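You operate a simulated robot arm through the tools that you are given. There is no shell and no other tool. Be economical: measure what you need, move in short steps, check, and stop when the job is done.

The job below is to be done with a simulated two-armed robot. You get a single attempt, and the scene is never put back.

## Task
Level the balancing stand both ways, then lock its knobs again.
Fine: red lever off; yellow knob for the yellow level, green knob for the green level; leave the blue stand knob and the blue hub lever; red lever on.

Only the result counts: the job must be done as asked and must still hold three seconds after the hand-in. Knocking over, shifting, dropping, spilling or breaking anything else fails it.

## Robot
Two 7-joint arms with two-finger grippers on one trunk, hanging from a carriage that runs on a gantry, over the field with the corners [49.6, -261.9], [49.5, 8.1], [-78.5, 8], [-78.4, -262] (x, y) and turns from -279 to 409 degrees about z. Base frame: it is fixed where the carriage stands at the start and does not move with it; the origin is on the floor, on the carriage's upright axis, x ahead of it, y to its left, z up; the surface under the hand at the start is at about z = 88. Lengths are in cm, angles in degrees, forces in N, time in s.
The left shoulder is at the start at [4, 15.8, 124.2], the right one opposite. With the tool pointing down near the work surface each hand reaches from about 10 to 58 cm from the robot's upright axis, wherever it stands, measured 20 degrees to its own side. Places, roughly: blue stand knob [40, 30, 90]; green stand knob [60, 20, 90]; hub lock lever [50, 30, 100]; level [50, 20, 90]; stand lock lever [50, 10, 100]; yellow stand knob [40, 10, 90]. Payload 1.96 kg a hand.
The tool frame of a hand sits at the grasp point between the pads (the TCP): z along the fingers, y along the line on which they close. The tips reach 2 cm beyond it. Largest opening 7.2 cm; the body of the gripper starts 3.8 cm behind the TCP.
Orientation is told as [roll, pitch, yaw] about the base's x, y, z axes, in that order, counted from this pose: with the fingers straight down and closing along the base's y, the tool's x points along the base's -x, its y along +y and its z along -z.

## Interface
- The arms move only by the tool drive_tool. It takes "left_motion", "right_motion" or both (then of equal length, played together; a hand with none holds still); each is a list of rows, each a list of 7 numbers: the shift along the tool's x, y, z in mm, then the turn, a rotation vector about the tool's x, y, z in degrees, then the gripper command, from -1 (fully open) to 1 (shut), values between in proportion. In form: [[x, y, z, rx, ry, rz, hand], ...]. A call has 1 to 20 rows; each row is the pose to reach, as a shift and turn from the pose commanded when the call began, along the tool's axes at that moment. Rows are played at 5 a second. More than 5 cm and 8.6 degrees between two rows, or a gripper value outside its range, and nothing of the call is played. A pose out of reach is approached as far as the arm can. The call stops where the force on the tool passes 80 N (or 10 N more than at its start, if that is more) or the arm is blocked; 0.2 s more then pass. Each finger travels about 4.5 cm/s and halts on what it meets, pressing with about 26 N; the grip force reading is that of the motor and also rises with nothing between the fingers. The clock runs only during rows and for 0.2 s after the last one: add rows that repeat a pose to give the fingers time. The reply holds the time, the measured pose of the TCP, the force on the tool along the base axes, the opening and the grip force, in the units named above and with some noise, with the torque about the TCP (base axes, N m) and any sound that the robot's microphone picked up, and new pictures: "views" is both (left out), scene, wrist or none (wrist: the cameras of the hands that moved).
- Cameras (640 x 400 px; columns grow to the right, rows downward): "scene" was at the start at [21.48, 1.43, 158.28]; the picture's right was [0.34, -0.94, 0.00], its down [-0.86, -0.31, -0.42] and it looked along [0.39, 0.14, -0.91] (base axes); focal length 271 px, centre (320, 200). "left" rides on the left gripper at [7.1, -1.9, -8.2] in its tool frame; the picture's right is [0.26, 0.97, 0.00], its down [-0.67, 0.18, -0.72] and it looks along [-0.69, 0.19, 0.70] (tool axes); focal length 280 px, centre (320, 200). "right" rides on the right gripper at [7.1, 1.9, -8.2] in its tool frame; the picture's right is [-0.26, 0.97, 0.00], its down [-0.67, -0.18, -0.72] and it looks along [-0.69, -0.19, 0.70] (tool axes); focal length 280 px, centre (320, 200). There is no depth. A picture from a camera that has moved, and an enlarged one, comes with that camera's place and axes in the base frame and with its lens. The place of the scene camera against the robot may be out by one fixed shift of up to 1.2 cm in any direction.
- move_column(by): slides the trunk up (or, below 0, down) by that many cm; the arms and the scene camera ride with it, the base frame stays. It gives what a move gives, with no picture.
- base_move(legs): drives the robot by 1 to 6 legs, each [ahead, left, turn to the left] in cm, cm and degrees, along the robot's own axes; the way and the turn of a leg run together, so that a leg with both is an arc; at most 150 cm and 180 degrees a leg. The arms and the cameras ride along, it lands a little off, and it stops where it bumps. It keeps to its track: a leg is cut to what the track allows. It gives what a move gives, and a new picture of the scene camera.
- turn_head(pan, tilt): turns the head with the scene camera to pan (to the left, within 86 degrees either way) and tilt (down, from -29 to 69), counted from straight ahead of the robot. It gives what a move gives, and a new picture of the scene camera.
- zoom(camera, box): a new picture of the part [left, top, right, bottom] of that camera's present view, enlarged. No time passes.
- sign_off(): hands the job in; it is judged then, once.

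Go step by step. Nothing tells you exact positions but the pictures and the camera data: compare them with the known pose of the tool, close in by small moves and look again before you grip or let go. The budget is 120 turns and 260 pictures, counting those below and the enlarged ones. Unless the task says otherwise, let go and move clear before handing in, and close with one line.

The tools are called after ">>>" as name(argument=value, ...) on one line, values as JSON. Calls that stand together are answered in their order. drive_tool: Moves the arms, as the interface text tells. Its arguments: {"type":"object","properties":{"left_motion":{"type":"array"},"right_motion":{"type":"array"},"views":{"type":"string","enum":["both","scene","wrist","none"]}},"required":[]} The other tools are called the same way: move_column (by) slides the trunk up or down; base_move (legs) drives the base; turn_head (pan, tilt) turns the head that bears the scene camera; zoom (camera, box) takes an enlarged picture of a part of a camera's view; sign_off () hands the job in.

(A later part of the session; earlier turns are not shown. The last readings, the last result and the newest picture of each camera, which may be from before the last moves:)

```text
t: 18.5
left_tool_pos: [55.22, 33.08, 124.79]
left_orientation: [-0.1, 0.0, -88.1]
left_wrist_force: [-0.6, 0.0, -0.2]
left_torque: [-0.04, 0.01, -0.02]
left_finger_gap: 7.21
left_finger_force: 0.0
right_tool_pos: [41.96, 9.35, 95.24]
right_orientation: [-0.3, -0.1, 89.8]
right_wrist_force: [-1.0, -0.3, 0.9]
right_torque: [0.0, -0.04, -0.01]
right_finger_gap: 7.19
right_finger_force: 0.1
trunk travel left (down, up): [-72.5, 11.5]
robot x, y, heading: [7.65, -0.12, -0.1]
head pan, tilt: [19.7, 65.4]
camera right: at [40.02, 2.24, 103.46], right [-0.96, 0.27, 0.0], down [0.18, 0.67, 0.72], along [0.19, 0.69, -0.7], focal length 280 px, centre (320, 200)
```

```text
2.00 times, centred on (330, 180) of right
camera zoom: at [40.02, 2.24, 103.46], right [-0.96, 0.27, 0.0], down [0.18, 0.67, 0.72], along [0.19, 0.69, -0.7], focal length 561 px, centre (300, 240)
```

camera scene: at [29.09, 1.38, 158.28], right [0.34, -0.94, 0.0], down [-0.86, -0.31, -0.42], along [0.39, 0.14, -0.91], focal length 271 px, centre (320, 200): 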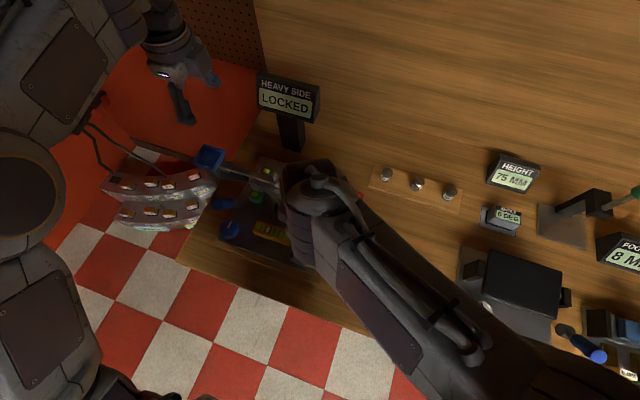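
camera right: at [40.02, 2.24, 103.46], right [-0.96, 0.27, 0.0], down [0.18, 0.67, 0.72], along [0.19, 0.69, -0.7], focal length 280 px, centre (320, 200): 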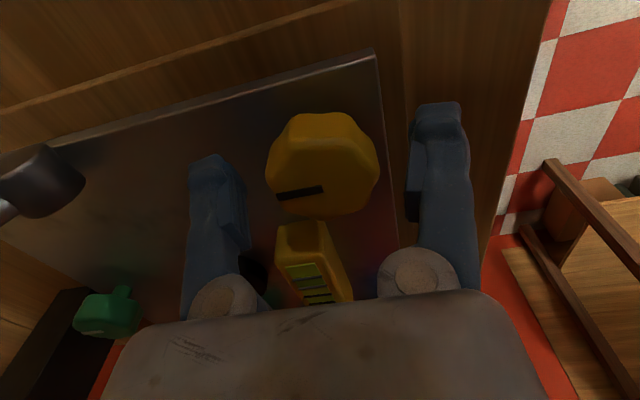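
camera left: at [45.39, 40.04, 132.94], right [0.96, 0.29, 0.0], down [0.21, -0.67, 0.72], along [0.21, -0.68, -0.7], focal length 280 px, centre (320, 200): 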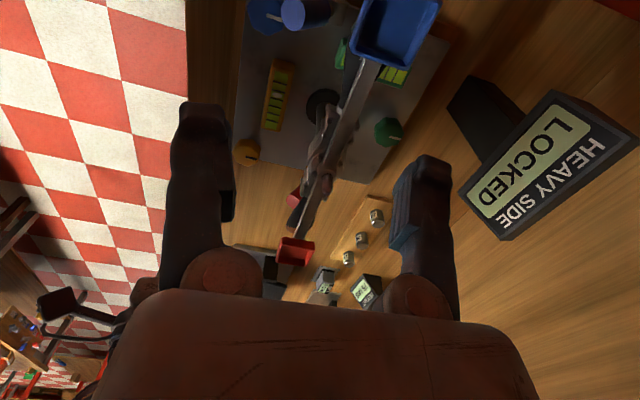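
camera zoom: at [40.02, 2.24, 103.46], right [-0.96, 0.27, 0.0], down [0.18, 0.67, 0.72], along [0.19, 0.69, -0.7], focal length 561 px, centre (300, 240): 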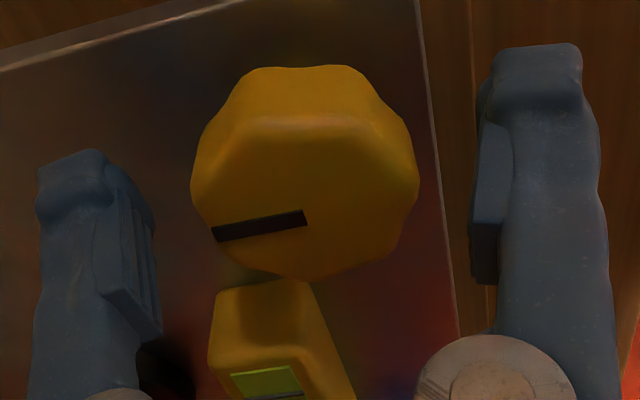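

The knob sits centred between the fingers, about 0.4 cm short in y. I'll nudge and close.

>>> drive_tool(right_motion=[[3.5, 0, 0, 0, 0, 0, -1], [3.5, 0, 0, 0, 0, 0, -0.3], [3.5, 0, 0, 0, 0, 0, 0.2], [3.5, 0, 0, 0, 0, 0, 0.5], [3.5, 0, 0, 0, 0, 0, 0.5]])

>>> zoom(camera="right", box=[180, 80, 480, 280])

```text
t: 19.7
left_tool_pos: [55.22, 33.18, 124.83]
left_orientation: [0.1, -0.1, -88.1]
left_wrist_force: [-0.3, 0.1, 0.4]
left_torque: [-0.02, -0.03, 0.01]
left_finger_gap: 7.21
left_finger_force: 0.0
right_tool_pos: [42.04, 9.0, 95.3]
right_orientation: [-0.1, -0.1, 89.8]
right_wrist_force: [1.2, 0.5, -4.2]
right_torque: [0.0, -0.03, -0.02]
right_finger_gap: 4.21
right_finger_force: 40.4
trunk travel left (down, up): [-72.5, 11.5]
robot x, y, heading: [7.66, -0.02, -0.1]
head pan, tilt: [19.7, 65.4]
camera scene: at [29.1, 1.38, 158.28], right [0.34, -0.94, 0.0], down [-0.86, -0.31, -0.42], along [0.39, 0.14, -0.91], focal length 271 px, centre (320, 200)
camera right: at [39.97, 1.93, 103.49], right [-0.96, 0.27, 0.0], down [0.18, 0.67, 0.72], along [0.19, 0.69, -0.7], focal length 280 px, centre (320, 200)
```

scene: 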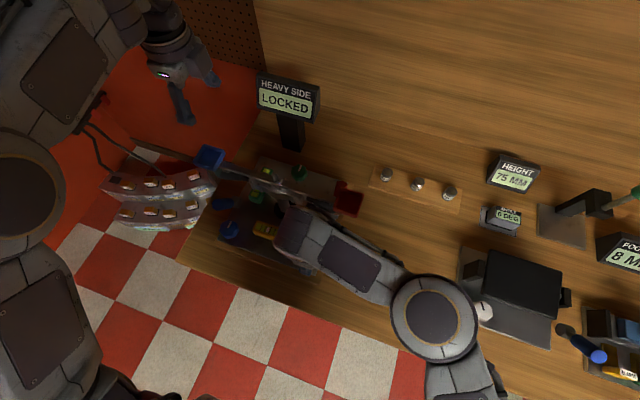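
right: 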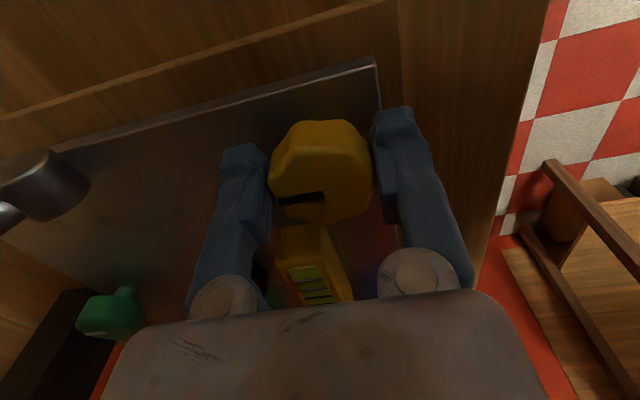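

```text
2.00 times, centred on (330, 180) of right
camera zoom: at [39.97, 1.93, 103.49], right [-0.96, 0.27, 0.0], down [0.18, 0.67, 0.72], along [0.19, 0.69, -0.7], focal length 561 px, centre (300, 240)
```

zoom: 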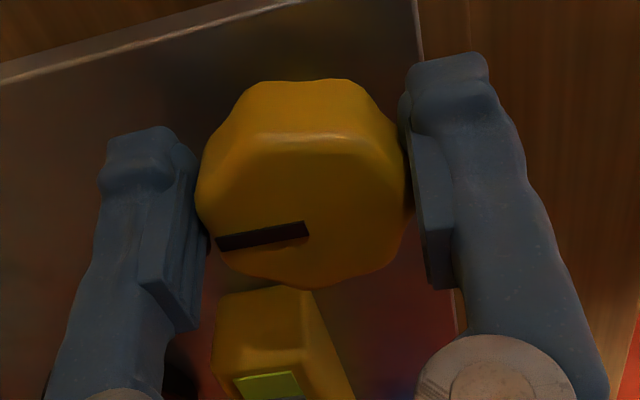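

The yellow knob is gripped (gap 4.21). I'll check whether the left camera can see both levels, to use as the readout.

>>> zoom(camera="left", box=[120, 0, 440, 200])

>>> zoom(camera="scene", box=[190, 150, 350, 250])

```text
2.00 times, centred on (280, 100) of left
camera zoom: at [53.06, 39.96, 132.95], right [0.96, 0.29, 0.0], down [0.21, -0.67, 0.72], along [0.21, -0.68, -0.7], focal length 561 px, centre (400, 400)
```

zoom: 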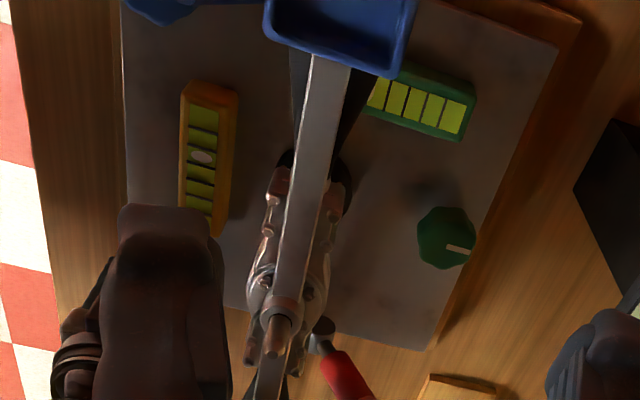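

```text
4.00 times, centred on (270, 200) of scene
camera zoom: at [29.1, 1.38, 158.28], right [0.34, -0.94, 0.0], down [-0.86, -0.31, -0.42], along [0.39, 0.14, -0.91], focal length 1085 px, centre (520, 200)
```

zoom: 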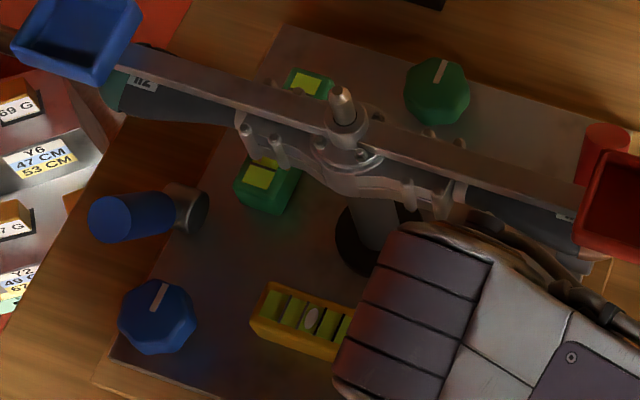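

I'll shift the left hand 8.5 cm back in x for a clear view of the yellow level. At the same time I'll make a 40° clockwise (from above) test turn.

>>> drive_tool(left_motion=[[0, -20, 0, 0, 0, 0, -1], [0, -40, 0, 0, 0, 0, -1], [0, -60, 0, 0, 0, 0, -1], [0, -75, 0, 0, 0, 0, -1], [0, -85, 0, 0, 0, 0, -1]], right_motion=[[0, 0, 0, 0, 0, 8, 0.5], [0, 0, 0, 0, 0, 16, 0.5], [0, 0, 0, 0, 0, 24, 0.5], [0, 0, 0, 0, 0, 32, 0.5], [0, 0, 0, 0, 0, 40, 0.5]], views="none")

>>> zoom(camera="left", box=[160, 0, 480, 200])

>>> zoom(camera="right", box=[180, 80, 480, 280])

```text
t: 20.9
left_tool_pos: [46.67, 32.75, 124.71]
left_orientation: [-0.1, 0.0, -88.1]
left_wrist_force: [-0.7, -0.7, -0.2]
left_torque: [0.05, -0.03, 0.01]
left_finger_gap: 7.21
left_finger_force: 0.0
right_tool_pos: [41.72, 9.09, 95.22]
right_orientation: [0.1, -0.2, 49.8]
right_wrist_force: [-18.2, 3.2, 22.0]
right_torque: [0.14, 0.14, 0.13]
right_finger_gap: 4.23
right_finger_force: 39.7
trunk travel left (down, up): [-72.5, 11.5]
robot x, y, heading: [7.95, -0.12, 0.1]
head pan, tilt: [19.7, 65.4]
```

```text
2.00 times, centred on (320, 100) of left
camera zoom: at [44.39, 39.74, 132.88], right [0.96, 0.29, 0.0], down [0.21, -0.67, 0.71], along [0.21, -0.68, -0.7], focal length 561 px, centre (320, 400)
```

zoom: 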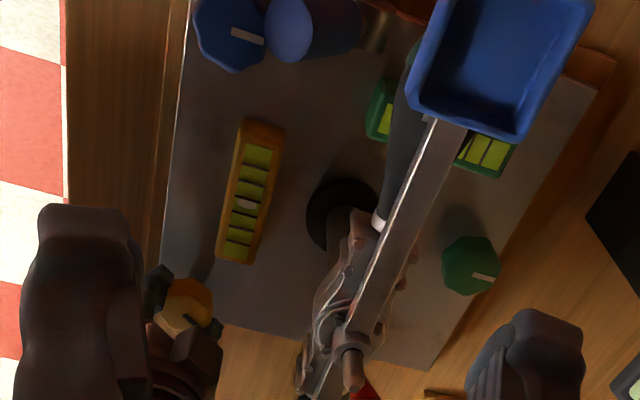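

```text
2.00 times, centred on (330, 180) of right
camera zoom: at [35.56, 4.94, 103.47], right [-0.57, 0.82, 0.0], down [0.58, 0.39, 0.72], along [0.59, 0.41, -0.7], focal length 561 px, centre (300, 240)
```

zoom: 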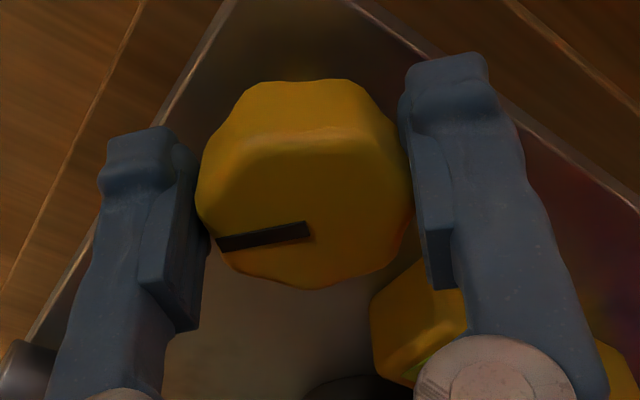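

The knob turned with the grip and the bubble moved toward the middle. I'll take a closer look.

>>> zoom(camera="left", box=[260, 50, 320, 140])

```text
4.44 times, centred on (290, 95) of left
camera zoom: at [44.39, 39.74, 132.88], right [0.96, 0.29, 0.0], down [0.21, -0.67, 0.71], along [0.21, -0.68, -0.7], focal length 1246 px, centre (453, 667)
```

zoom: 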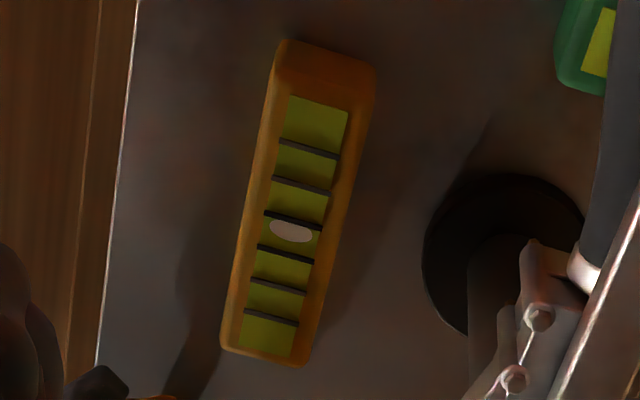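

The bubble now sits in the middle cell of seven, slightly toward the blue side. I'll release the grip to read it without any hand force.

>>> drive_tool(right_motion=[[0, 0, 0, 0, 0, 6, 0.5], [0, 0, 0, 0, 0, 6, 0.5], [0, 0, 0, 0, 0, 6, -0.4], [0, 0, 0, 0, 0, 6, -0.4], [0, 0, 0, 0, 0, 6, -0.4]], views="none")

>>> zoom(camera="left", box=[260, 50, 320, 140])

```text
t: 22.1
left_tool_pos: [46.82, 32.72, 124.75]
left_orientation: [0.0, 0.1, -88.1]
left_wrist_force: [0.8, -0.2, 0.5]
left_torque: [-0.01, 0.0, -0.01]
left_finger_gap: 7.19
left_finger_force: 0.0
right_tool_pos: [42.0, 8.98, 95.3]
right_orientation: [-0.1, -0.2, 43.8]
right_wrist_force: [-1.7, 0.8, 0.5]
right_torque: [-0.08, -0.02, -0.01]
right_finger_gap: 5.16
right_finger_force: 0.3
trunk travel left (down, up): [-72.5, 11.5]
robot x, y, heading: [7.69, -0.11, 0.0]
head pan, tilt: [19.7, 65.4]
```

```text
4.44 times, centred on (290, 95) of left
camera zoom: at [44.53, 39.69, 132.88], right [0.96, 0.29, 0.0], down [0.21, -0.67, 0.72], along [0.21, -0.68, -0.7], focal length 1246 px, centre (453, 667)
```

zoom: 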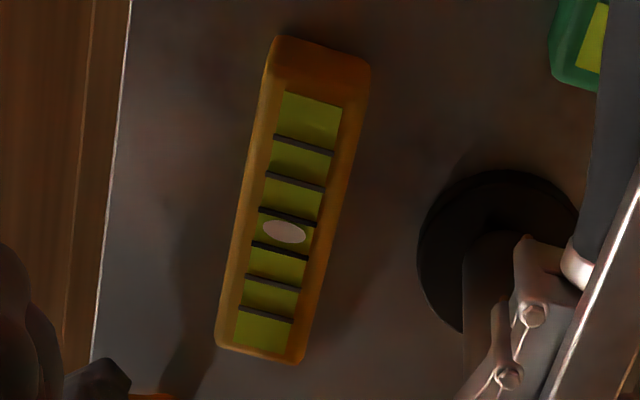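

Released, the yellow bubble is centred. Before planning the green knob behind the beam, I want to see how high the wrist and forearm sit when the hand is fingers-down.

>>> zoom(camera="left", box=[0, 0, 640, 400])

>>> turn_head(pan=20, tilt=45)

```text
1.00 times, centred on (320, 200) of left (not enlarged: the box is as wide or as high as the picture)
camera zoom: at [44.53, 39.69, 132.88], right [0.96, 0.29, 0.0], down [0.21, -0.67, 0.72], along [0.21, -0.68, -0.7], focal length 280 px, centre (320, 200)
```

zoom: 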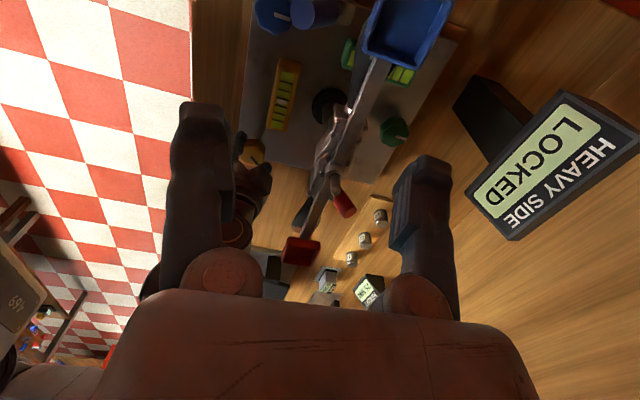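

```text
t: 22.9
left_tool_pos: [46.71, 32.84, 124.87]
left_orientation: [0.0, 0.0, -88.1]
left_wrist_force: [-0.1, 0.1, -0.1]
left_torque: [0.0, 0.01, 0.0]
left_finger_gap: 7.18
left_finger_force: 0.0
right_tool_pos: [41.9, 9.06, 95.28]
right_orientation: [0.0, -0.1, 43.7]
right_wrist_force: [-0.5, 0.3, 0.9]
right_torque: [-0.03, 0.04, 0.01]
right_finger_gap: 5.06
right_finger_force: 0.2
trunk travel left (down, up): [-72.5, 11.5]
robot x, y, heading: [7.57, 0.19, -0.0]
head pan, tilt: [20.0, 45.0]
camera scene: at [31.07, 2.13, 160.83], right [0.34, -0.94, 0.0], down [-0.67, -0.24, -0.71], along [0.66, 0.24, -0.71], focal length 271 px, centre (320, 200)
```

scene: 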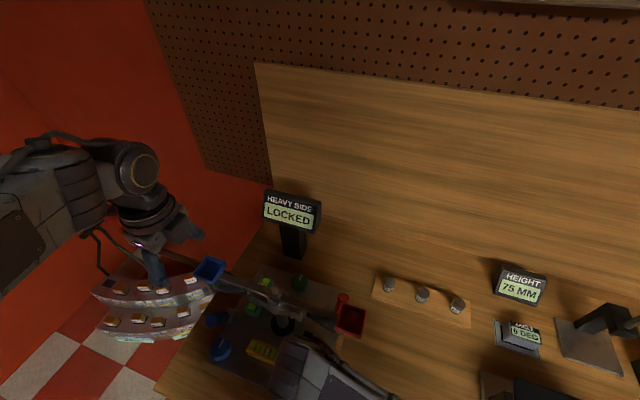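

The wrist sits about 22 cm above the fingertips, so clearance over the beam is tight but workable with the shoulders raised. I'll lift the right hand off the yellow knob and park it on the -y side as an observer.

>>> drive_tool(right_motion=[[0, 0, 0, 0, 0, 0, -0.8], [0, 0, 0, 0, 0, 0, -0.8], [0, 0, -40, 0, 0, 0, -0.8], [0, 0, -85, 0, 0, 0, -0.8], [0, 0, -130, 0, 0, -8, -0.8], [0, 0, -170, 0, 0, -16, -0.8], [25, -26, -190, 0, 0, -24, -0.8], [52, -54, -200, 0, 0, -32, -0.8], [80, -82, -200, 0, 0, -40, -0.8], [108, -108, -200, 0, 0, -46, -0.8]], views="wrist")

>>> zoom(camera="left", box=[260, 50, 320, 140])

```text
t: 25.1
left_tool_pos: [46.79, 32.8, 124.78]
left_orientation: [0.0, 0.0, -88.1]
left_wrist_force: [0.2, 0.8, -0.4]
left_torque: [0.0, 0.01, -0.01]
left_finger_gap: 7.24
left_finger_force: 0.1
right_tool_pos: [41.44, -6.38, 115.34]
right_orientation: [-0.1, -0.2, 89.9]
right_wrist_force: [-0.2, -0.3, 0.7]
right_torque: [-0.01, 0.0, 0.02]
right_finger_gap: 6.5
right_finger_force: 0.1
trunk travel left (down, up): [-72.5, 11.5]
robot x, y, heading: [7.69, -0.3, -0.1]
head pan, tilt: [20.0, 45.0]
camera right: at [39.41, -13.46, 123.48], right [-0.96, 0.26, 0.0], down [0.18, 0.67, 0.72], along [0.19, 0.69, -0.7], focal length 280 px, centre (320, 200)
```

right: 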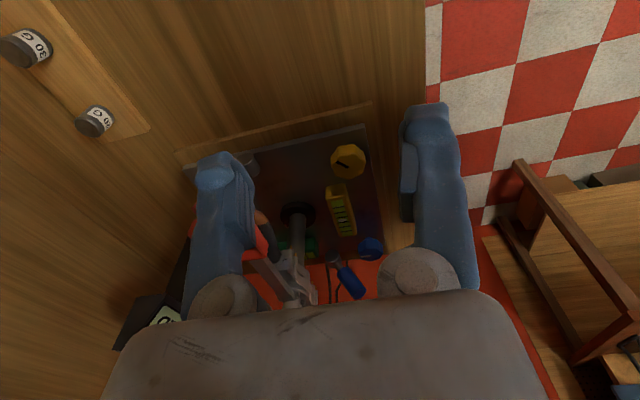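

```text
4.44 times, centred on (290, 95) of left
camera zoom: at [44.53, 39.69, 132.89], right [0.96, 0.29, 0.0], down [0.21, -0.67, 0.72], along [0.21, -0.68, -0.7], focal length 1246 px, centre (453, 667)
```

zoom: 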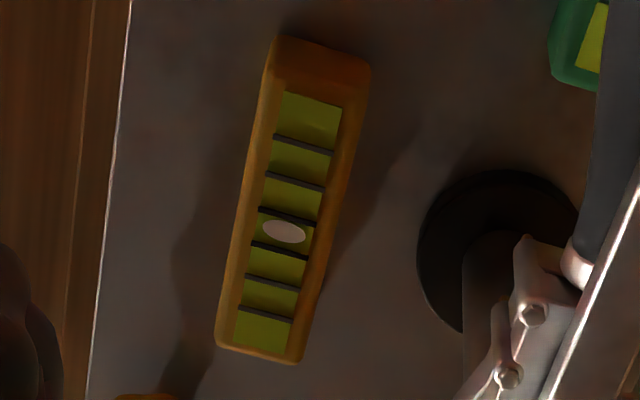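

Yellow still holds centred. Now I'll raise the trunk 11 cm, which lifts both hands too, and then drive ahead.

>>> move_column(by=11)

```text
t: 26.6
left_tool_pos: [46.64, 32.68, 135.82]
left_orientation: [0.0, -0.1, -88.1]
left_wrist_force: [-0.3, -0.1, 1.5]
left_torque: [-0.03, -0.03, -0.01]
left_finger_gap: 7.21
left_finger_force: 0.0
right_tool_pos: [41.5, -6.23, 126.25]
right_orientation: [-0.2, -0.1, 89.9]
right_wrist_force: [0.0, 0.0, 0.1]
right_torque: [-0.04, 0.01, -0.05]
right_finger_gap: 6.48
right_finger_force: 0.1
trunk travel left (down, up): [-83.5, 0.5]
robot x, y, heading: [7.45, -0.08, -0.2]
head pan, tilt: [20.0, 45.0]
```

>>> base_move(legs=[[10, 0, 0]])

```text
t: 27.7
left_tool_pos: [56.67, 32.71, 135.84]
left_orientation: [0.0, -0.1, -88.2]
left_wrist_force: [0.1, 1.1, -0.6]
left_torque: [0.01, 0.02, 0.0]
left_finger_gap: 7.21
left_finger_force: 0.1
right_tool_pos: [51.45, -6.33, 126.25]
right_orientation: [-0.2, -0.1, 89.7]
right_wrist_force: [0.1, -0.5, -0.7]
right_torque: [-0.02, 0.01, 0.01]
right_finger_gap: 6.46
right_finger_force: 0.1
trunk travel left (down, up): [-83.5, 0.5]
robot x, y, heading: [17.76, 0.06, -0.1]
head pan, tilt: [20.0, 45.0]
camera scene: at [41.02, 2.09, 171.83], right [0.34, -0.94, 0.0], down [-0.67, -0.24, -0.71], along [0.67, 0.24, -0.71], focal length 271 px, centre (320, 200)
```

scene: 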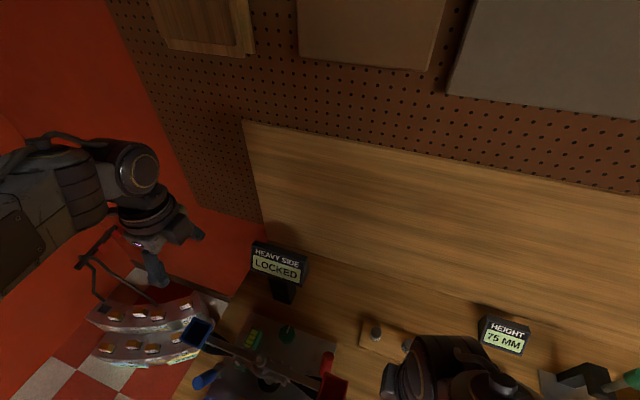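

The left hand will go over the green knob. The sign stands near (71.6,24,110), so I'll keep watching clearance: first above at z≈122.

>>> drive_tool(left_motion=[[-35, 20, 0, 0, 0, 0, -1], [-70, 40, 0, 0, 0, 0, -1], [-105, 60, 0, 0, 0, 0, -1], [-131, 62, 30, 0, 0, 0, -1], [-131, 62, 75, 0, 0, 0, -1], [-131, 62, 120, 0, 0, 0, -1], [-131, 62, 138, 0, 0, -2, -1]], right_motion=[[0, 0, 0, 0, 0, 0, -0.8], [0, 0, 0, 0, -8, 0, -0.8], [0, 0, 0, 0, -16, 0, -0.8], [0, 0, 0, 0, -24, 0, -0.8], [0, 0, 0, 0, -32, 0, -0.8], [0, 0, 0, 0, -40, 0, -0.8], [0, 0, 0, 0, -40, 0, -0.8]])

```text
t: 29.3
left_tool_pos: [63.42, 20.02, 121.96]
left_orientation: [0.0, 0.0, -86.0]
left_wrist_force: [-0.3, -1.2, -0.6]
left_torque: [0.0, 0.01, 0.01]
left_finger_gap: 7.23
left_finger_force: 0.1
right_tool_pos: [51.33, -6.38, 126.24]
right_orientation: [-0.3, -40.2, 89.8]
right_wrist_force: [0.1, 1.1, -0.8]
right_torque: [-0.01, 0.01, 0.0]
right_finger_gap: 6.48
right_finger_force: 0.1
trunk travel left (down, up): [-83.5, 0.5]
robot x, y, heading: [17.44, -0.25, 0.1]
head pan, tilt: [20.0, 45.0]
camera scene: at [41.02, 2.09, 171.83], right [0.34, -0.94, 0.0], down [-0.67, -0.24, -0.71], along [0.67, 0.24, -0.71], focal length 271 px, centre (320, 200)
camera right: at [49.35, -17.08, 128.0], right [-0.96, 0.2, 0.17], down [0.18, 0.05, 0.98], along [0.19, 0.98, -0.09], focal length 280 px, centre (320, 200)
camera left: at [60.95, 26.82, 130.03], right [0.94, 0.33, 0.0], down [0.23, -0.66, 0.72], along [0.23, -0.68, -0.7], focal length 280 px, centre (320, 200)
```

scene: 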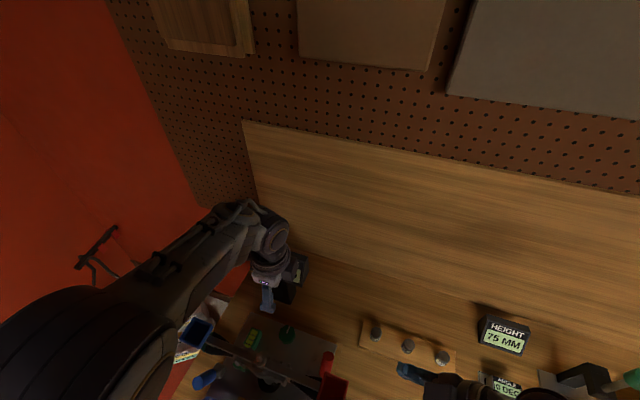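
right: 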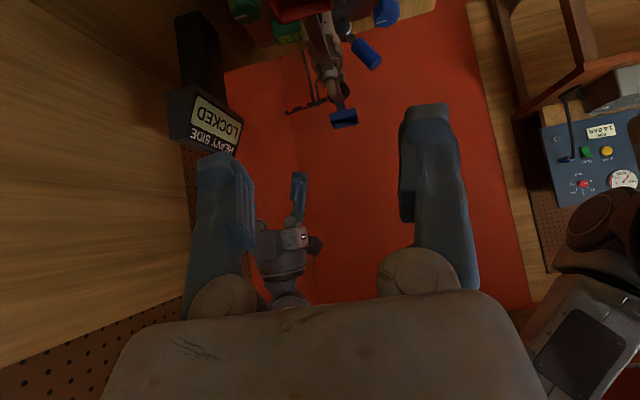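
left: 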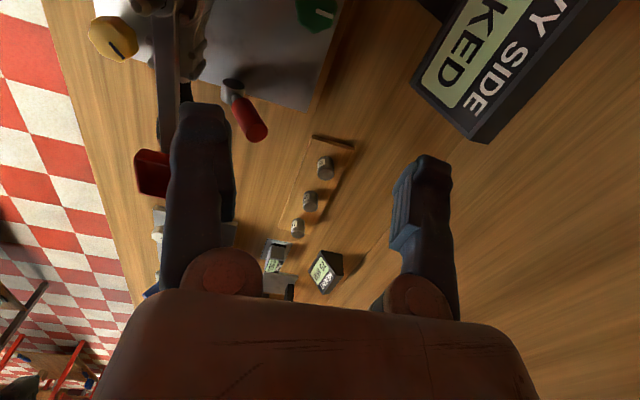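

The forearm slopes well above the beam, and the sign edge stays about 3 cm clear of the wrist. I'll read the green level's bubble before going down.

>>> zoom(camera="scene", box=[220, 310, 320, 372])

>>> zoom(camera="right", box=[220, 0, 420, 125])

```text
6.40 times, centred on (270, 341) of scene
camera zoom: at [41.02, 2.09, 171.83], right [0.34, -0.94, 0.0], down [-0.67, -0.24, -0.71], along [0.67, 0.24, -0.71], focal length 1736 px, centre (640, -702)
```

zoom: 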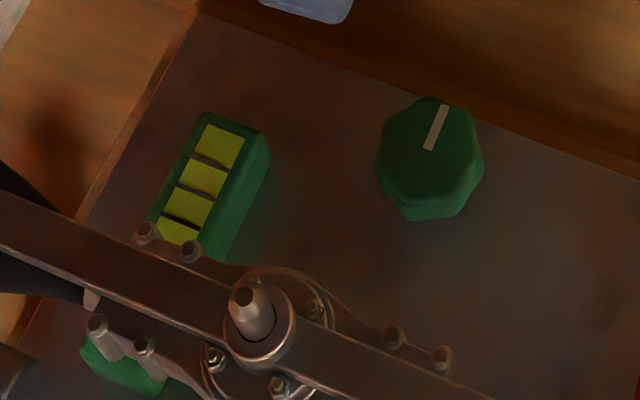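

```text
3.20 times, centred on (320, 62) of right
camera zoom: at [49.35, -17.08, 128.0], right [-0.96, 0.2, 0.17], down [0.18, 0.05, 0.98], along [0.19, 0.98, -0.09], focal length 897 px, centre (320, 640)
```

zoom: 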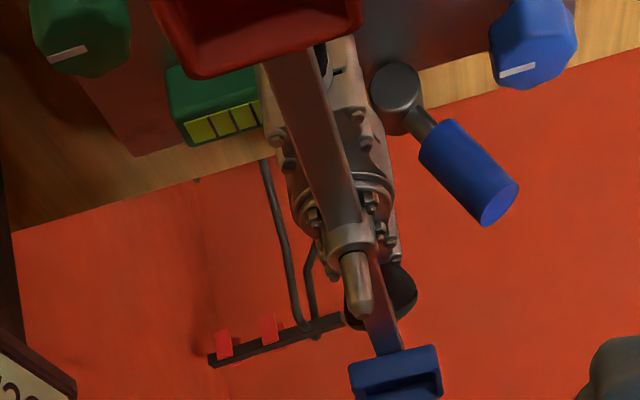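

The +x half of the green level shows no bubble, so the bubble lies toward -x. Clockwise, which raises the green side, should be the right direction. I'll descend to z≈103 and look.

>>> drive_tool(left_motion=[[0, 0, 40, 0, 0, -2, -1], [0, -3, 80, 0, 0, -4, -1], [0, -6, 120, 0, 0, -4, -1], [0, -6, 160, 0, 0, -4, -1], [0, -6, 190, 0, 0, -4, -1], [0, -6, 190, 0, 0, -4, -1]])

>>> zoom(camera="right", box=[160, 0, 460, 200])

```text
t: 30.7
left_tool_pos: [62.74, 19.93, 103.2]
left_orientation: [0.2, 0.0, -82.1]
left_wrist_force: [0.1, -0.5, 0.0]
left_torque: [-0.03, -0.03, 0.0]
left_finger_gap: 7.2
left_finger_force: 0.1
right_tool_pos: [51.31, -6.29, 126.24]
right_orientation: [-0.3, -40.0, 89.9]
right_wrist_force: [0.1, -0.2, -0.4]
right_torque: [0.0, 0.03, 0.02]
right_finger_gap: 6.49
right_finger_force: 0.0
trunk travel left (down, up): [-83.5, 0.5]
robot x, y, heading: [17.55, 0.07, -0.1]
head pan, tilt: [20.0, 45.0]
camera scene: at [41.02, 2.09, 171.83], right [0.34, -0.94, 0.0], down [-0.67, -0.24, -0.71], along [0.67, 0.24, -0.71], focal length 271 px, centre (320, 200)
camera left: at [59.8, 26.57, 111.25], right [0.92, 0.39, 0.0], down [0.27, -0.64, 0.72], along [0.28, -0.66, -0.7], focal length 280 px, centre (320, 200)
```

scene: 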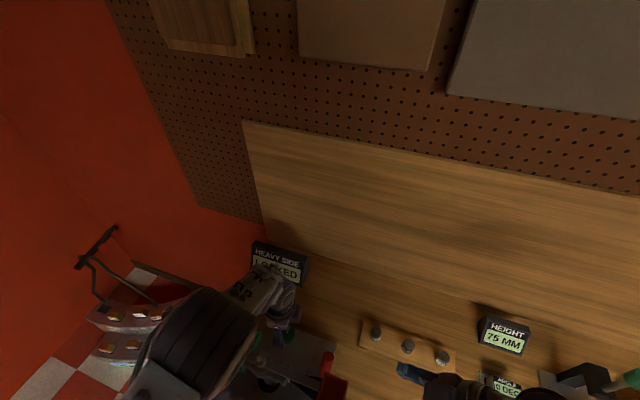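
left: 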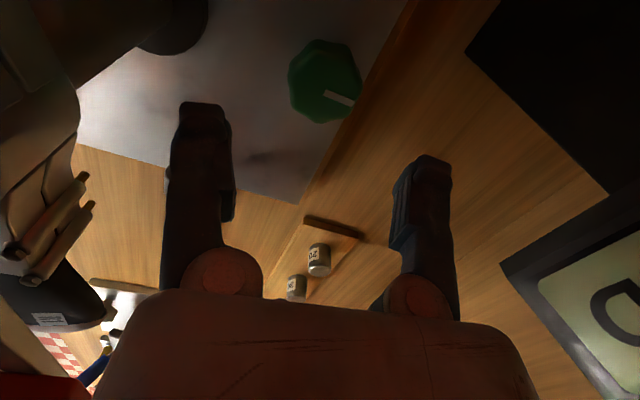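

```text
2.00 times, centred on (310, 100) of right
camera zoom: at [49.35, -17.08, 128.01], right [-0.96, 0.2, 0.17], down [0.18, 0.05, 0.98], along [0.19, 0.98, -0.09], focal length 561 px, centre (340, 400)
```

zoom: 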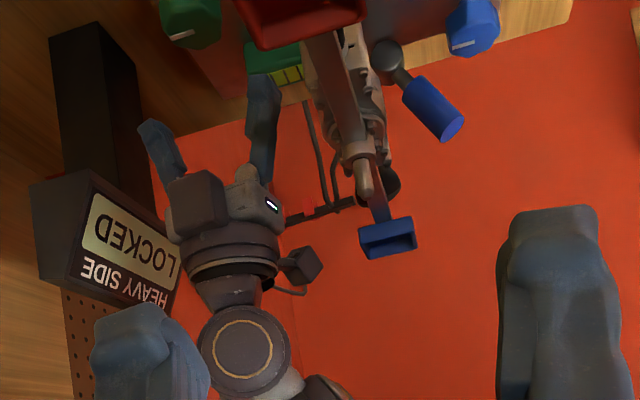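

The sign's near corner is about (72.5,19,104), 5 cm clear. The green knob is near (62.6,20.4), so I'll go down onto it, checking 3 cm above the end.

>>> drive_tool(left_motion=[[5, -1, 20, 0, 0, 0, -1], [5, -1, 45, 0, 0, 0, -1], [5, -1, 45, 0, 0, 0, -1]], views="wrist")

>>> zoom(camera="right", box=[200, 0, 400, 125])

```text
t: 31.5
left_tool_pos: [62.49, 20.26, 98.58]
left_orientation: [0.0, 0.0, -82.1]
left_wrist_force: [0.6, -1.4, -0.2]
left_torque: [0.02, 0.01, -0.02]
left_finger_gap: 7.19
left_finger_force: 0.0
right_tool_pos: [51.33, -6.41, 126.32]
right_orientation: [-0.2, -40.1, 89.9]
right_wrist_force: [-0.6, 0.0, -0.2]
right_torque: [0.02, 0.01, -0.01]
right_finger_gap: 6.52
right_finger_force: 0.1
trunk travel left (down, up): [-83.5, 0.5]
robot x, y, heading: [17.47, -0.24, -0.1]
head pan, tilt: [20.0, 45.0]
camera left: at [59.6, 26.95, 106.72], right [0.92, 0.39, 0.0], down [0.27, -0.64, 0.72], along [0.28, -0.66, -0.7], focal length 280 px, centre (320, 200)
```

left: 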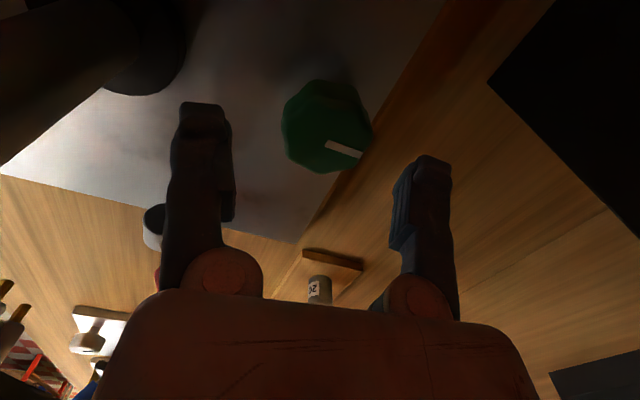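

```text
3.20 times, centred on (300, 62) of right
camera zoom: at [49.35, -17.08, 128.01], right [-0.96, 0.2, 0.17], down [0.18, 0.05, 0.98], along [0.19, 0.98, -0.09], focal length 897 px, centre (384, 640)
```

zoom: 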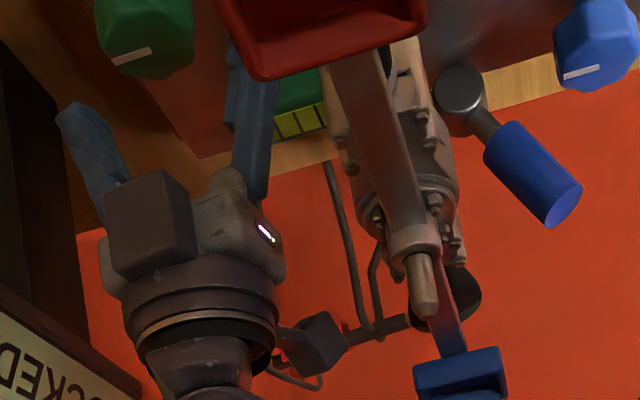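

Aligned. I'll go the last 2.7 cm down and grip.

>>> drive_tool(left_motion=[[3.5, 1.5, 14, 0, 0, 0, -1], [3.5, 1.5, 27, 0, 0, 0, -1], [3.5, 1.5, 27, 0, 0, 0, -0.3], [3.5, 1.5, 27, 0, 0, 0, 0.2], [3.5, 1.5, 27, 0, 0, 0, 0.5], [3.5, 1.5, 27, 0, 0, 0, 0.5]], views="wrist")

>>> zoom(camera="scene", box=[180, 310, 340, 400])

```text
t: 32.9
left_tool_pos: [62.86, 20.66, 96.09]
left_orientation: [0.3, 0.0, -82.1]
left_wrist_force: [17.0, 3.3, -12.1]
left_torque: [0.0, -0.3, 0.11]
left_finger_gap: 4.3
left_finger_force: 38.3
right_tool_pos: [51.58, -6.31, 126.28]
right_orientation: [-0.4, -40.1, 90.0]
right_wrist_force: [-0.1, -0.5, 0.1]
right_torque: [-0.03, 0.01, 0.03]
right_finger_gap: 6.46
right_finger_force: 0.0
trunk travel left (down, up): [-83.5, 0.5]
robot x, y, heading: [17.72, -0.06, -0.5]
head pan, tilt: [20.0, 45.0]
camera left: at [59.92, 27.33, 104.12], right [0.92, 0.39, 0.0], down [0.27, -0.64, 0.72], along [0.28, -0.66, -0.7], focal length 280 px, centre (320, 200)
```

left: 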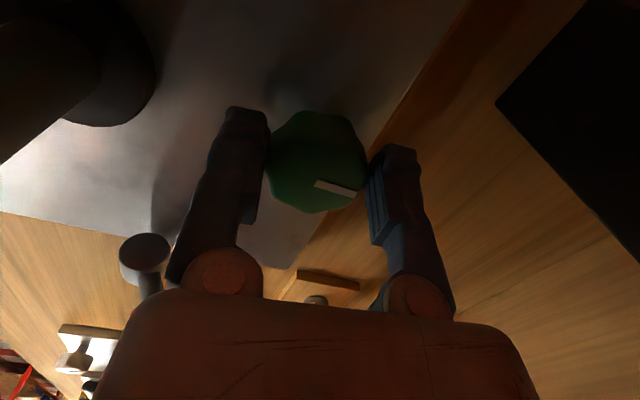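

```text
4.00 times, centred on (260, 355) of scene
camera zoom: at [41.09, 2.09, 171.85], right [0.34, -0.94, 0.0], down [-0.66, -0.24, -0.71], along [0.67, 0.24, -0.71], focal length 1085 px, centre (560, -420)
```

zoom: 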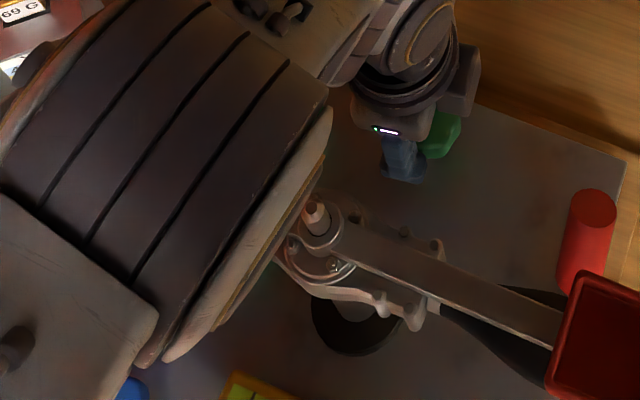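

Gripped (gap 4.3). I'll bring the right hand to a low viewpoint on the robot side to see the green level under the beam.

>>> drive_tool(right_motion=[[0, 45, 0, 0, 0, 0, -0.8], [0, 90, 10, 2, 4, 2, -0.8], [10, 97, 50, 3.4, 8, 4, -0.8], [25, 97, 95, 5, 12, 6, -0.8], [40, 97, 140, 6.8, 16, 8, -0.8], [50, 97, 185, 6.8, 16, 8, -0.8], [66, 97, 225, 6.8, 16, 8, -0.8], [66, 97, 243, 6.8, 16, 8, -0.8]], views="wrist")

>>> zoom(camera="right", box=[220, 100, 420, 225])

```text
t: 34.7
left_tool_pos: [62.88, 20.7, 95.99]
left_orientation: [0.2, 0.0, -82.2]
left_wrist_force: [23.2, 5.1, -19.6]
left_torque: [0.06, -0.26, 0.14]
left_finger_gap: 4.26
left_finger_force: 40.3
right_tool_pos: [42.03, 4.18, 103.52]
right_orientation: [-2.1, -24.3, 80.2]
right_wrist_force: [0.5, 0.7, -0.2]
right_torque: [-0.02, 0.01, 0.01]
right_finger_gap: 6.47
right_finger_force: 0.1
right hand out of reach, approached as far as the arm can: row 3
trunk travel left (down, up): [-83.5, 0.5]
robot x, y, heading: [17.43, -0.03, -0.1]
head pan, tilt: [20.0, 45.0]
camera right: at [38.18, -5.16, 108.02], right [-0.91, 0.41, 0.07], down [0.21, 0.29, 0.93], along [0.36, 0.86, -0.35], focal length 280 px, centre (320, 200)
```

right: 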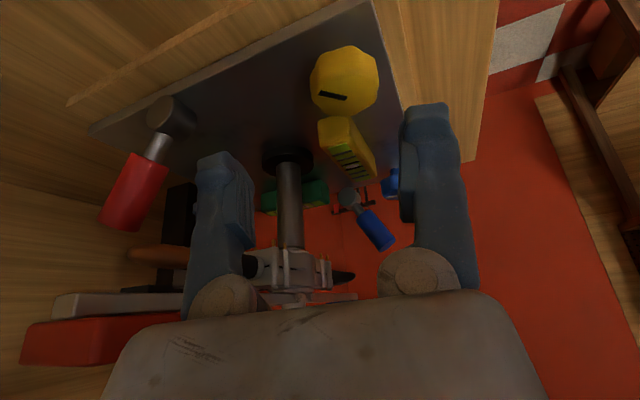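

```text
3.20 times, centred on (320, 162) of right
camera zoom: at [38.18, -5.16, 108.02], right [-0.91, 0.41, 0.07], down [0.21, 0.29, 0.93], along [0.36, 0.86, -0.35], focal length 897 px, centre (320, 320)
```

zoom: 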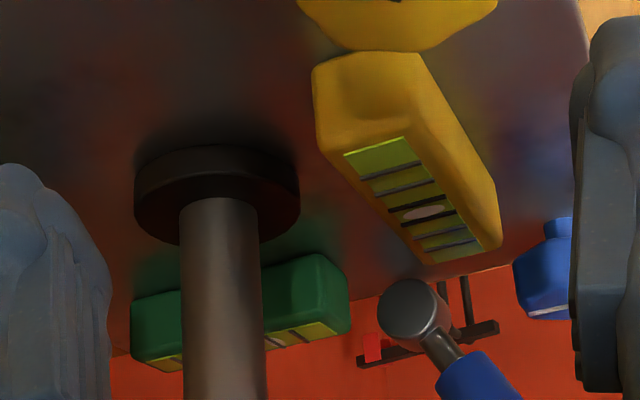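

The post hides the middle of the green level from here. I'll view it from the -y side instead, past the right of the post.

>>> drive_tool(right_motion=[[36, 0, -16, 0, 0, 0, -0.8], [72, 0, -32, -2, 0, -5, -0.8], [100, -20, -47, -4, 0, -10, -0.8], [100, -60, -55, -6, 0, -15, -0.8], [90, -100, -65, -8, 1, -20, -0.8], [70, -140, -73, -11, 2, -25, -0.8], [53, -170, -73, -12.3, 3, -27.3, -0.8], [53, -170, -73, -12.3, 3, -27.3, -0.8]], views="wrist")

>>> zoom(camera="right", box=[240, 100, 400, 225])

```text
t: 36.5
left_tool_pos: [62.94, 20.75, 96.04]
left_orientation: [0.2, 0.0, -82.0]
left_wrist_force: [20.7, 6.1, -14.4]
left_torque: [0.14, -0.13, 0.14]
left_finger_gap: 4.26
left_finger_force: 40.2
right_tool_pos: [57.05, -6.5, 108.57]
right_orientation: [-0.8, -20.4, 109.7]
right_wrist_force: [-0.4, 0.2, -0.6]
right_torque: [-0.01, -0.01, -0.03]
right_finger_gap: 6.49
right_finger_force: 0.1
trunk travel left (down, up): [-83.5, 0.5]
robot x, y, heading: [17.69, -0.37, -0.2]
head pan, tilt: [20.0, 45.0]
camera right: at [58.26, -16.25, 113.75], right [-0.99, -0.09, 0.08], down [0.03, 0.42, 0.91], along [-0.11, 0.91, -0.41], focal length 280 px, centre (320, 200)
```

right: 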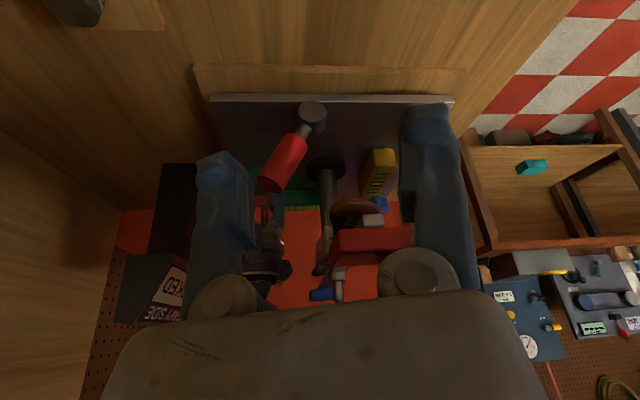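

```text
3.20 times, centred on (320, 162) of right
camera zoom: at [58.26, -16.25, 113.75], right [-0.99, -0.09, 0.08], down [0.03, 0.42, 0.91], along [-0.11, 0.91, -0.41], focal length 897 px, centre (320, 320)
```

zoom: 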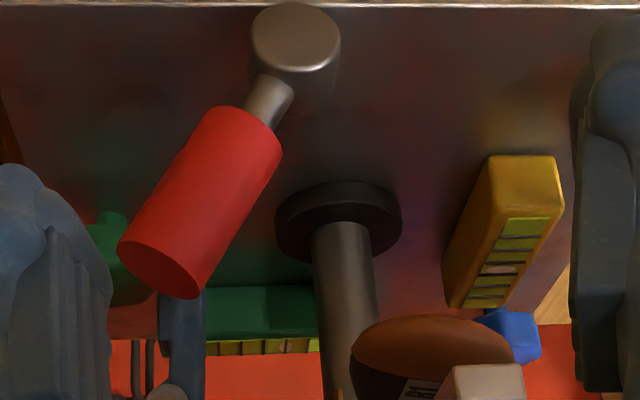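

I'm close, but the angle is too shallow. I'll raise the right hand 10 cm and tilt it down more.

>>> drive_tool(right_motion=[[-10, -10, -45, 0, 5, 0, -0.8], [-29, -19, -96, 0, 11, 0, -0.8], [-29, -19, -96, 0, 11, 0, -0.8]], views="none")

>>> zoom(camera="right", box=[220, 80, 420, 225])

```text
refused: row 2 steps farther than a row can; nothing moved
```

```text
2.76 times, centred on (320, 152) of right
camera zoom: at [58.26, -16.25, 113.75], right [-0.99, -0.09, 0.08], down [0.03, 0.42, 0.91], along [-0.11, 0.91, -0.41], focal length 774 px, centre (320, 331)
```

zoom: 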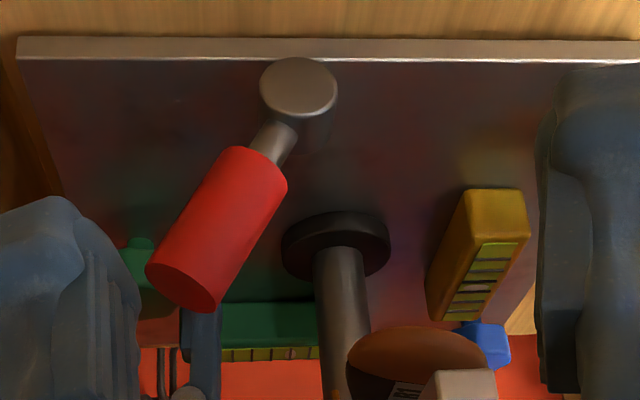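

The step was too large and was refused, so nothing moved. I'll repeat it in smaller rows.

>>> drive_tool(right_motion=[[-8, -6, -32, 0, 4, 0, -0.8], [-18, -12, -64, 0, 8, 0, -0.8], [-29, -19, -96, 0, 11, 0, -0.8], [-29, -19, -96, 0, 11, 0, -0.8]], views="none")

>>> zoom(camera="right", box=[240, 80, 400, 205])

```text
t: 37.5
left_tool_pos: [62.9, 20.76, 96.02]
left_orientation: [0.2, 0.1, -82.1]
left_wrist_force: [19.6, 5.3, -9.7]
left_torque: [0.14, -0.17, 0.11]
left_finger_gap: 4.25
left_finger_force: 40.3
right_tool_pos: [59.01, -6.45, 118.33]
right_orientation: [-0.9, -9.5, 109.5]
right_wrist_force: [-0.7, 0.1, -0.1]
right_torque: [0.0, -0.01, -0.01]
right_finger_gap: 6.45
right_finger_force: 0.0
trunk travel left (down, up): [-83.5, 0.5]
robot x, y, heading: [17.58, 0.25, -0.0]
head pan, tilt: [20.0, 45.0]
```

```text
3.20 times, centred on (320, 142) of right
camera zoom: at [59.87, -14.99, 125.29], right [-1.0, -0.08, 0.03], down [-0.02, 0.57, 0.82], along [-0.08, 0.82, -0.57], focal length 897 px, centre (320, 384)
```

zoom: 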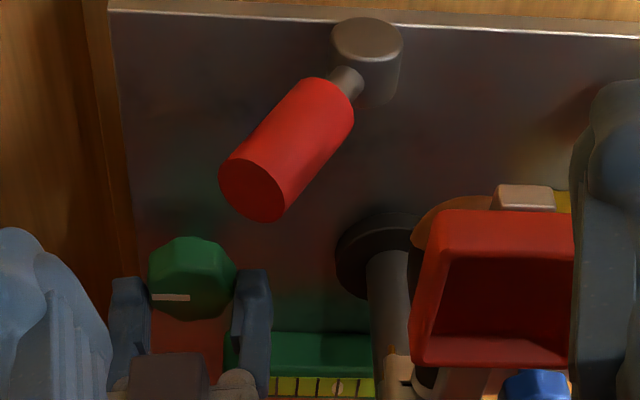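

>>> zoom(camera="right", box=[290, 170, 360, 220])

```text
8.00 times, centred on (325, 195) of right
camera zoom: at [59.87, -14.99, 125.29], right [-1.0, -0.08, 0.03], down [-0.02, 0.57, 0.82], along [-0.08, 0.82, -0.57], focal length 2243 px, centre (280, 240)
```

zoom: 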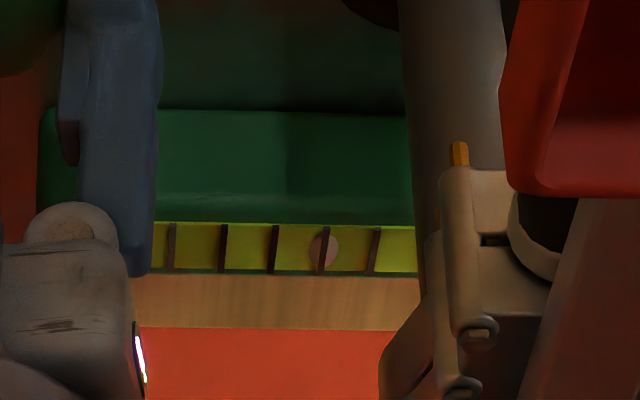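

This view is clear: the green bubble is 1.5 cells to the -x side of the centre cell. I'll turn the green knob 56° clockwise and read again.

>>> drive_tool(left_motion=[[0, 1, 0, 0, 0, 8, 0.5], [0, 1, 0, 0, 0, 16, 0.5], [0, 1, 0, 0, 0, 24, 0.5], [0, 1, 0, 0, 0, 32, 0.5], [0, 1, 0, 0, 0, 40, 0.5], [0, 1, 0, 0, 0, 48, 0.5], [0, 1, 0, 0, 0, 56, 0.5], [0, 1, 0, 0, 0, 56, 0.5]], views="none")

>>> zoom(camera="right", box=[290, 170, 360, 220])

```text
t: 39.3
left_tool_pos: [63.45, 20.57, 96.07]
left_orientation: [0.4, 0.3, -138.3]
left_wrist_force: [17.1, -11.4, 35.3]
left_torque: [-0.33, -0.32, 0.12]
left_finger_gap: 4.22
left_finger_force: 40.8
right_tool_pos: [59.16, -6.62, 118.41]
right_orientation: [-1.0, -9.4, 109.4]
right_wrist_force: [-0.8, -0.2, -0.1]
right_torque: [0.03, -0.01, 0.02]
right_finger_gap: 6.46
right_finger_force: 0.0
trunk travel left (down, up): [-83.5, 0.5]
robot x, y, heading: [17.6, -0.45, -0.3]
head pan, tilt: [20.0, 45.0]
```

```text
8.00 times, centred on (325, 195) of right
camera zoom: at [60.02, -15.11, 125.36], right [-1.0, -0.08, 0.03], down [-0.02, 0.57, 0.82], along [-0.08, 0.82, -0.57], focal length 2243 px, centre (280, 240)
```

zoom: 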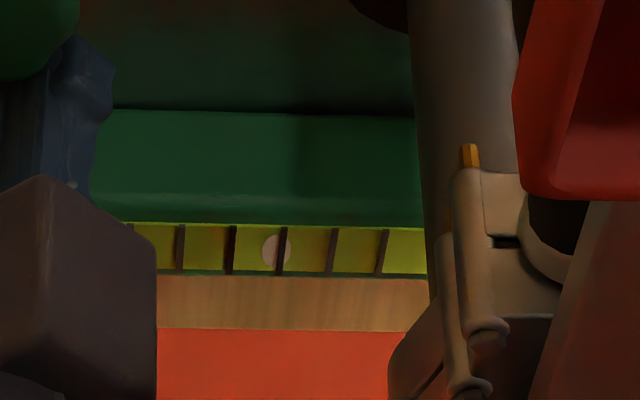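

Now the bubble is 0.37 cell off, at about 50° per cell, so it needs 18° more. I'll regrip 45° back to stay clear of the sign and relieve the side load, then turn 18°.

>>> drive_tool(left_motion=[[0, 0, 0, 0, 0, 0, -0.6], [0, 0, 0, 0, 0, 0, -0.6], [0, 0, 0, 0, 0, -8, -0.6], [0, 0, 0, 0, 0, -16, -0.6], [0, 0, 0, 0, 0, -24, -0.6], [0, 0, 0, 0, 0, -32, -0.6], [0, 0, 0, 0, 0, -40, -0.6], [0, 0, 0, 0, 0, -45, -0.6], [0, 0, 0, 0, 0, -45, 0.5], [0, 0, 0, 0, 0, -45, 0.5], [0, 0, 0, 0, 0, -45, 0.5], [0, 0, 0, 0, 0, -37, 0.5], [0, 0, 0, 0, 0, -31, 0.5], [0, 0, 0, 0, 0, -27, 0.5], [0, 0, 0, 0, 0, -27, 0.5]], views="none")

>>> zoom(camera="right", box=[290, 170, 360, 220])

```text
t: 42.5
left_tool_pos: [63.15, 20.54, 95.84]
left_orientation: [0.3, 0.1, -111.2]
left_wrist_force: [30.9, -2.4, -31.8]
left_torque: [0.3, -0.34, 0.14]
left_finger_gap: 4.23
left_finger_force: 40.1
right_tool_pos: [59.19, -6.52, 118.31]
right_orientation: [-0.9, -9.4, 109.4]
right_wrist_force: [0.0, 0.8, -0.6]
right_torque: [-0.02, 0.01, -0.01]
right_finger_gap: 6.48
right_finger_force: 0.1
trunk travel left (down, up): [-83.5, 0.5]
robot x, y, heading: [17.6, -0.16, -0.2]
head pan, tilt: [20.0, 45.0]
```

```text
8.00 times, centred on (325, 195) of right
camera zoom: at [59.9, -15.13, 125.25], right [-1.0, -0.08, 0.03], down [-0.02, 0.57, 0.82], along [-0.08, 0.82, -0.57], focal length 2243 px, centre (280, 240)
```

zoom: 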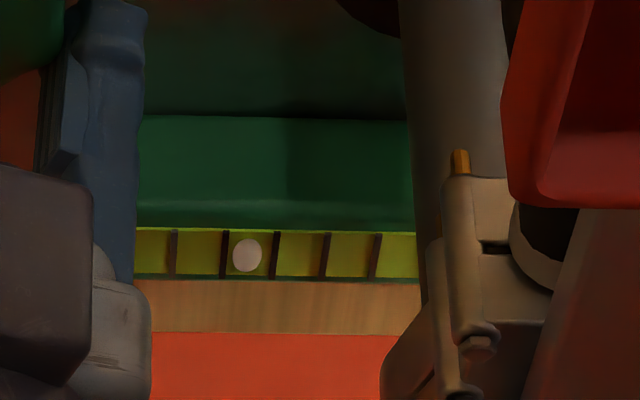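

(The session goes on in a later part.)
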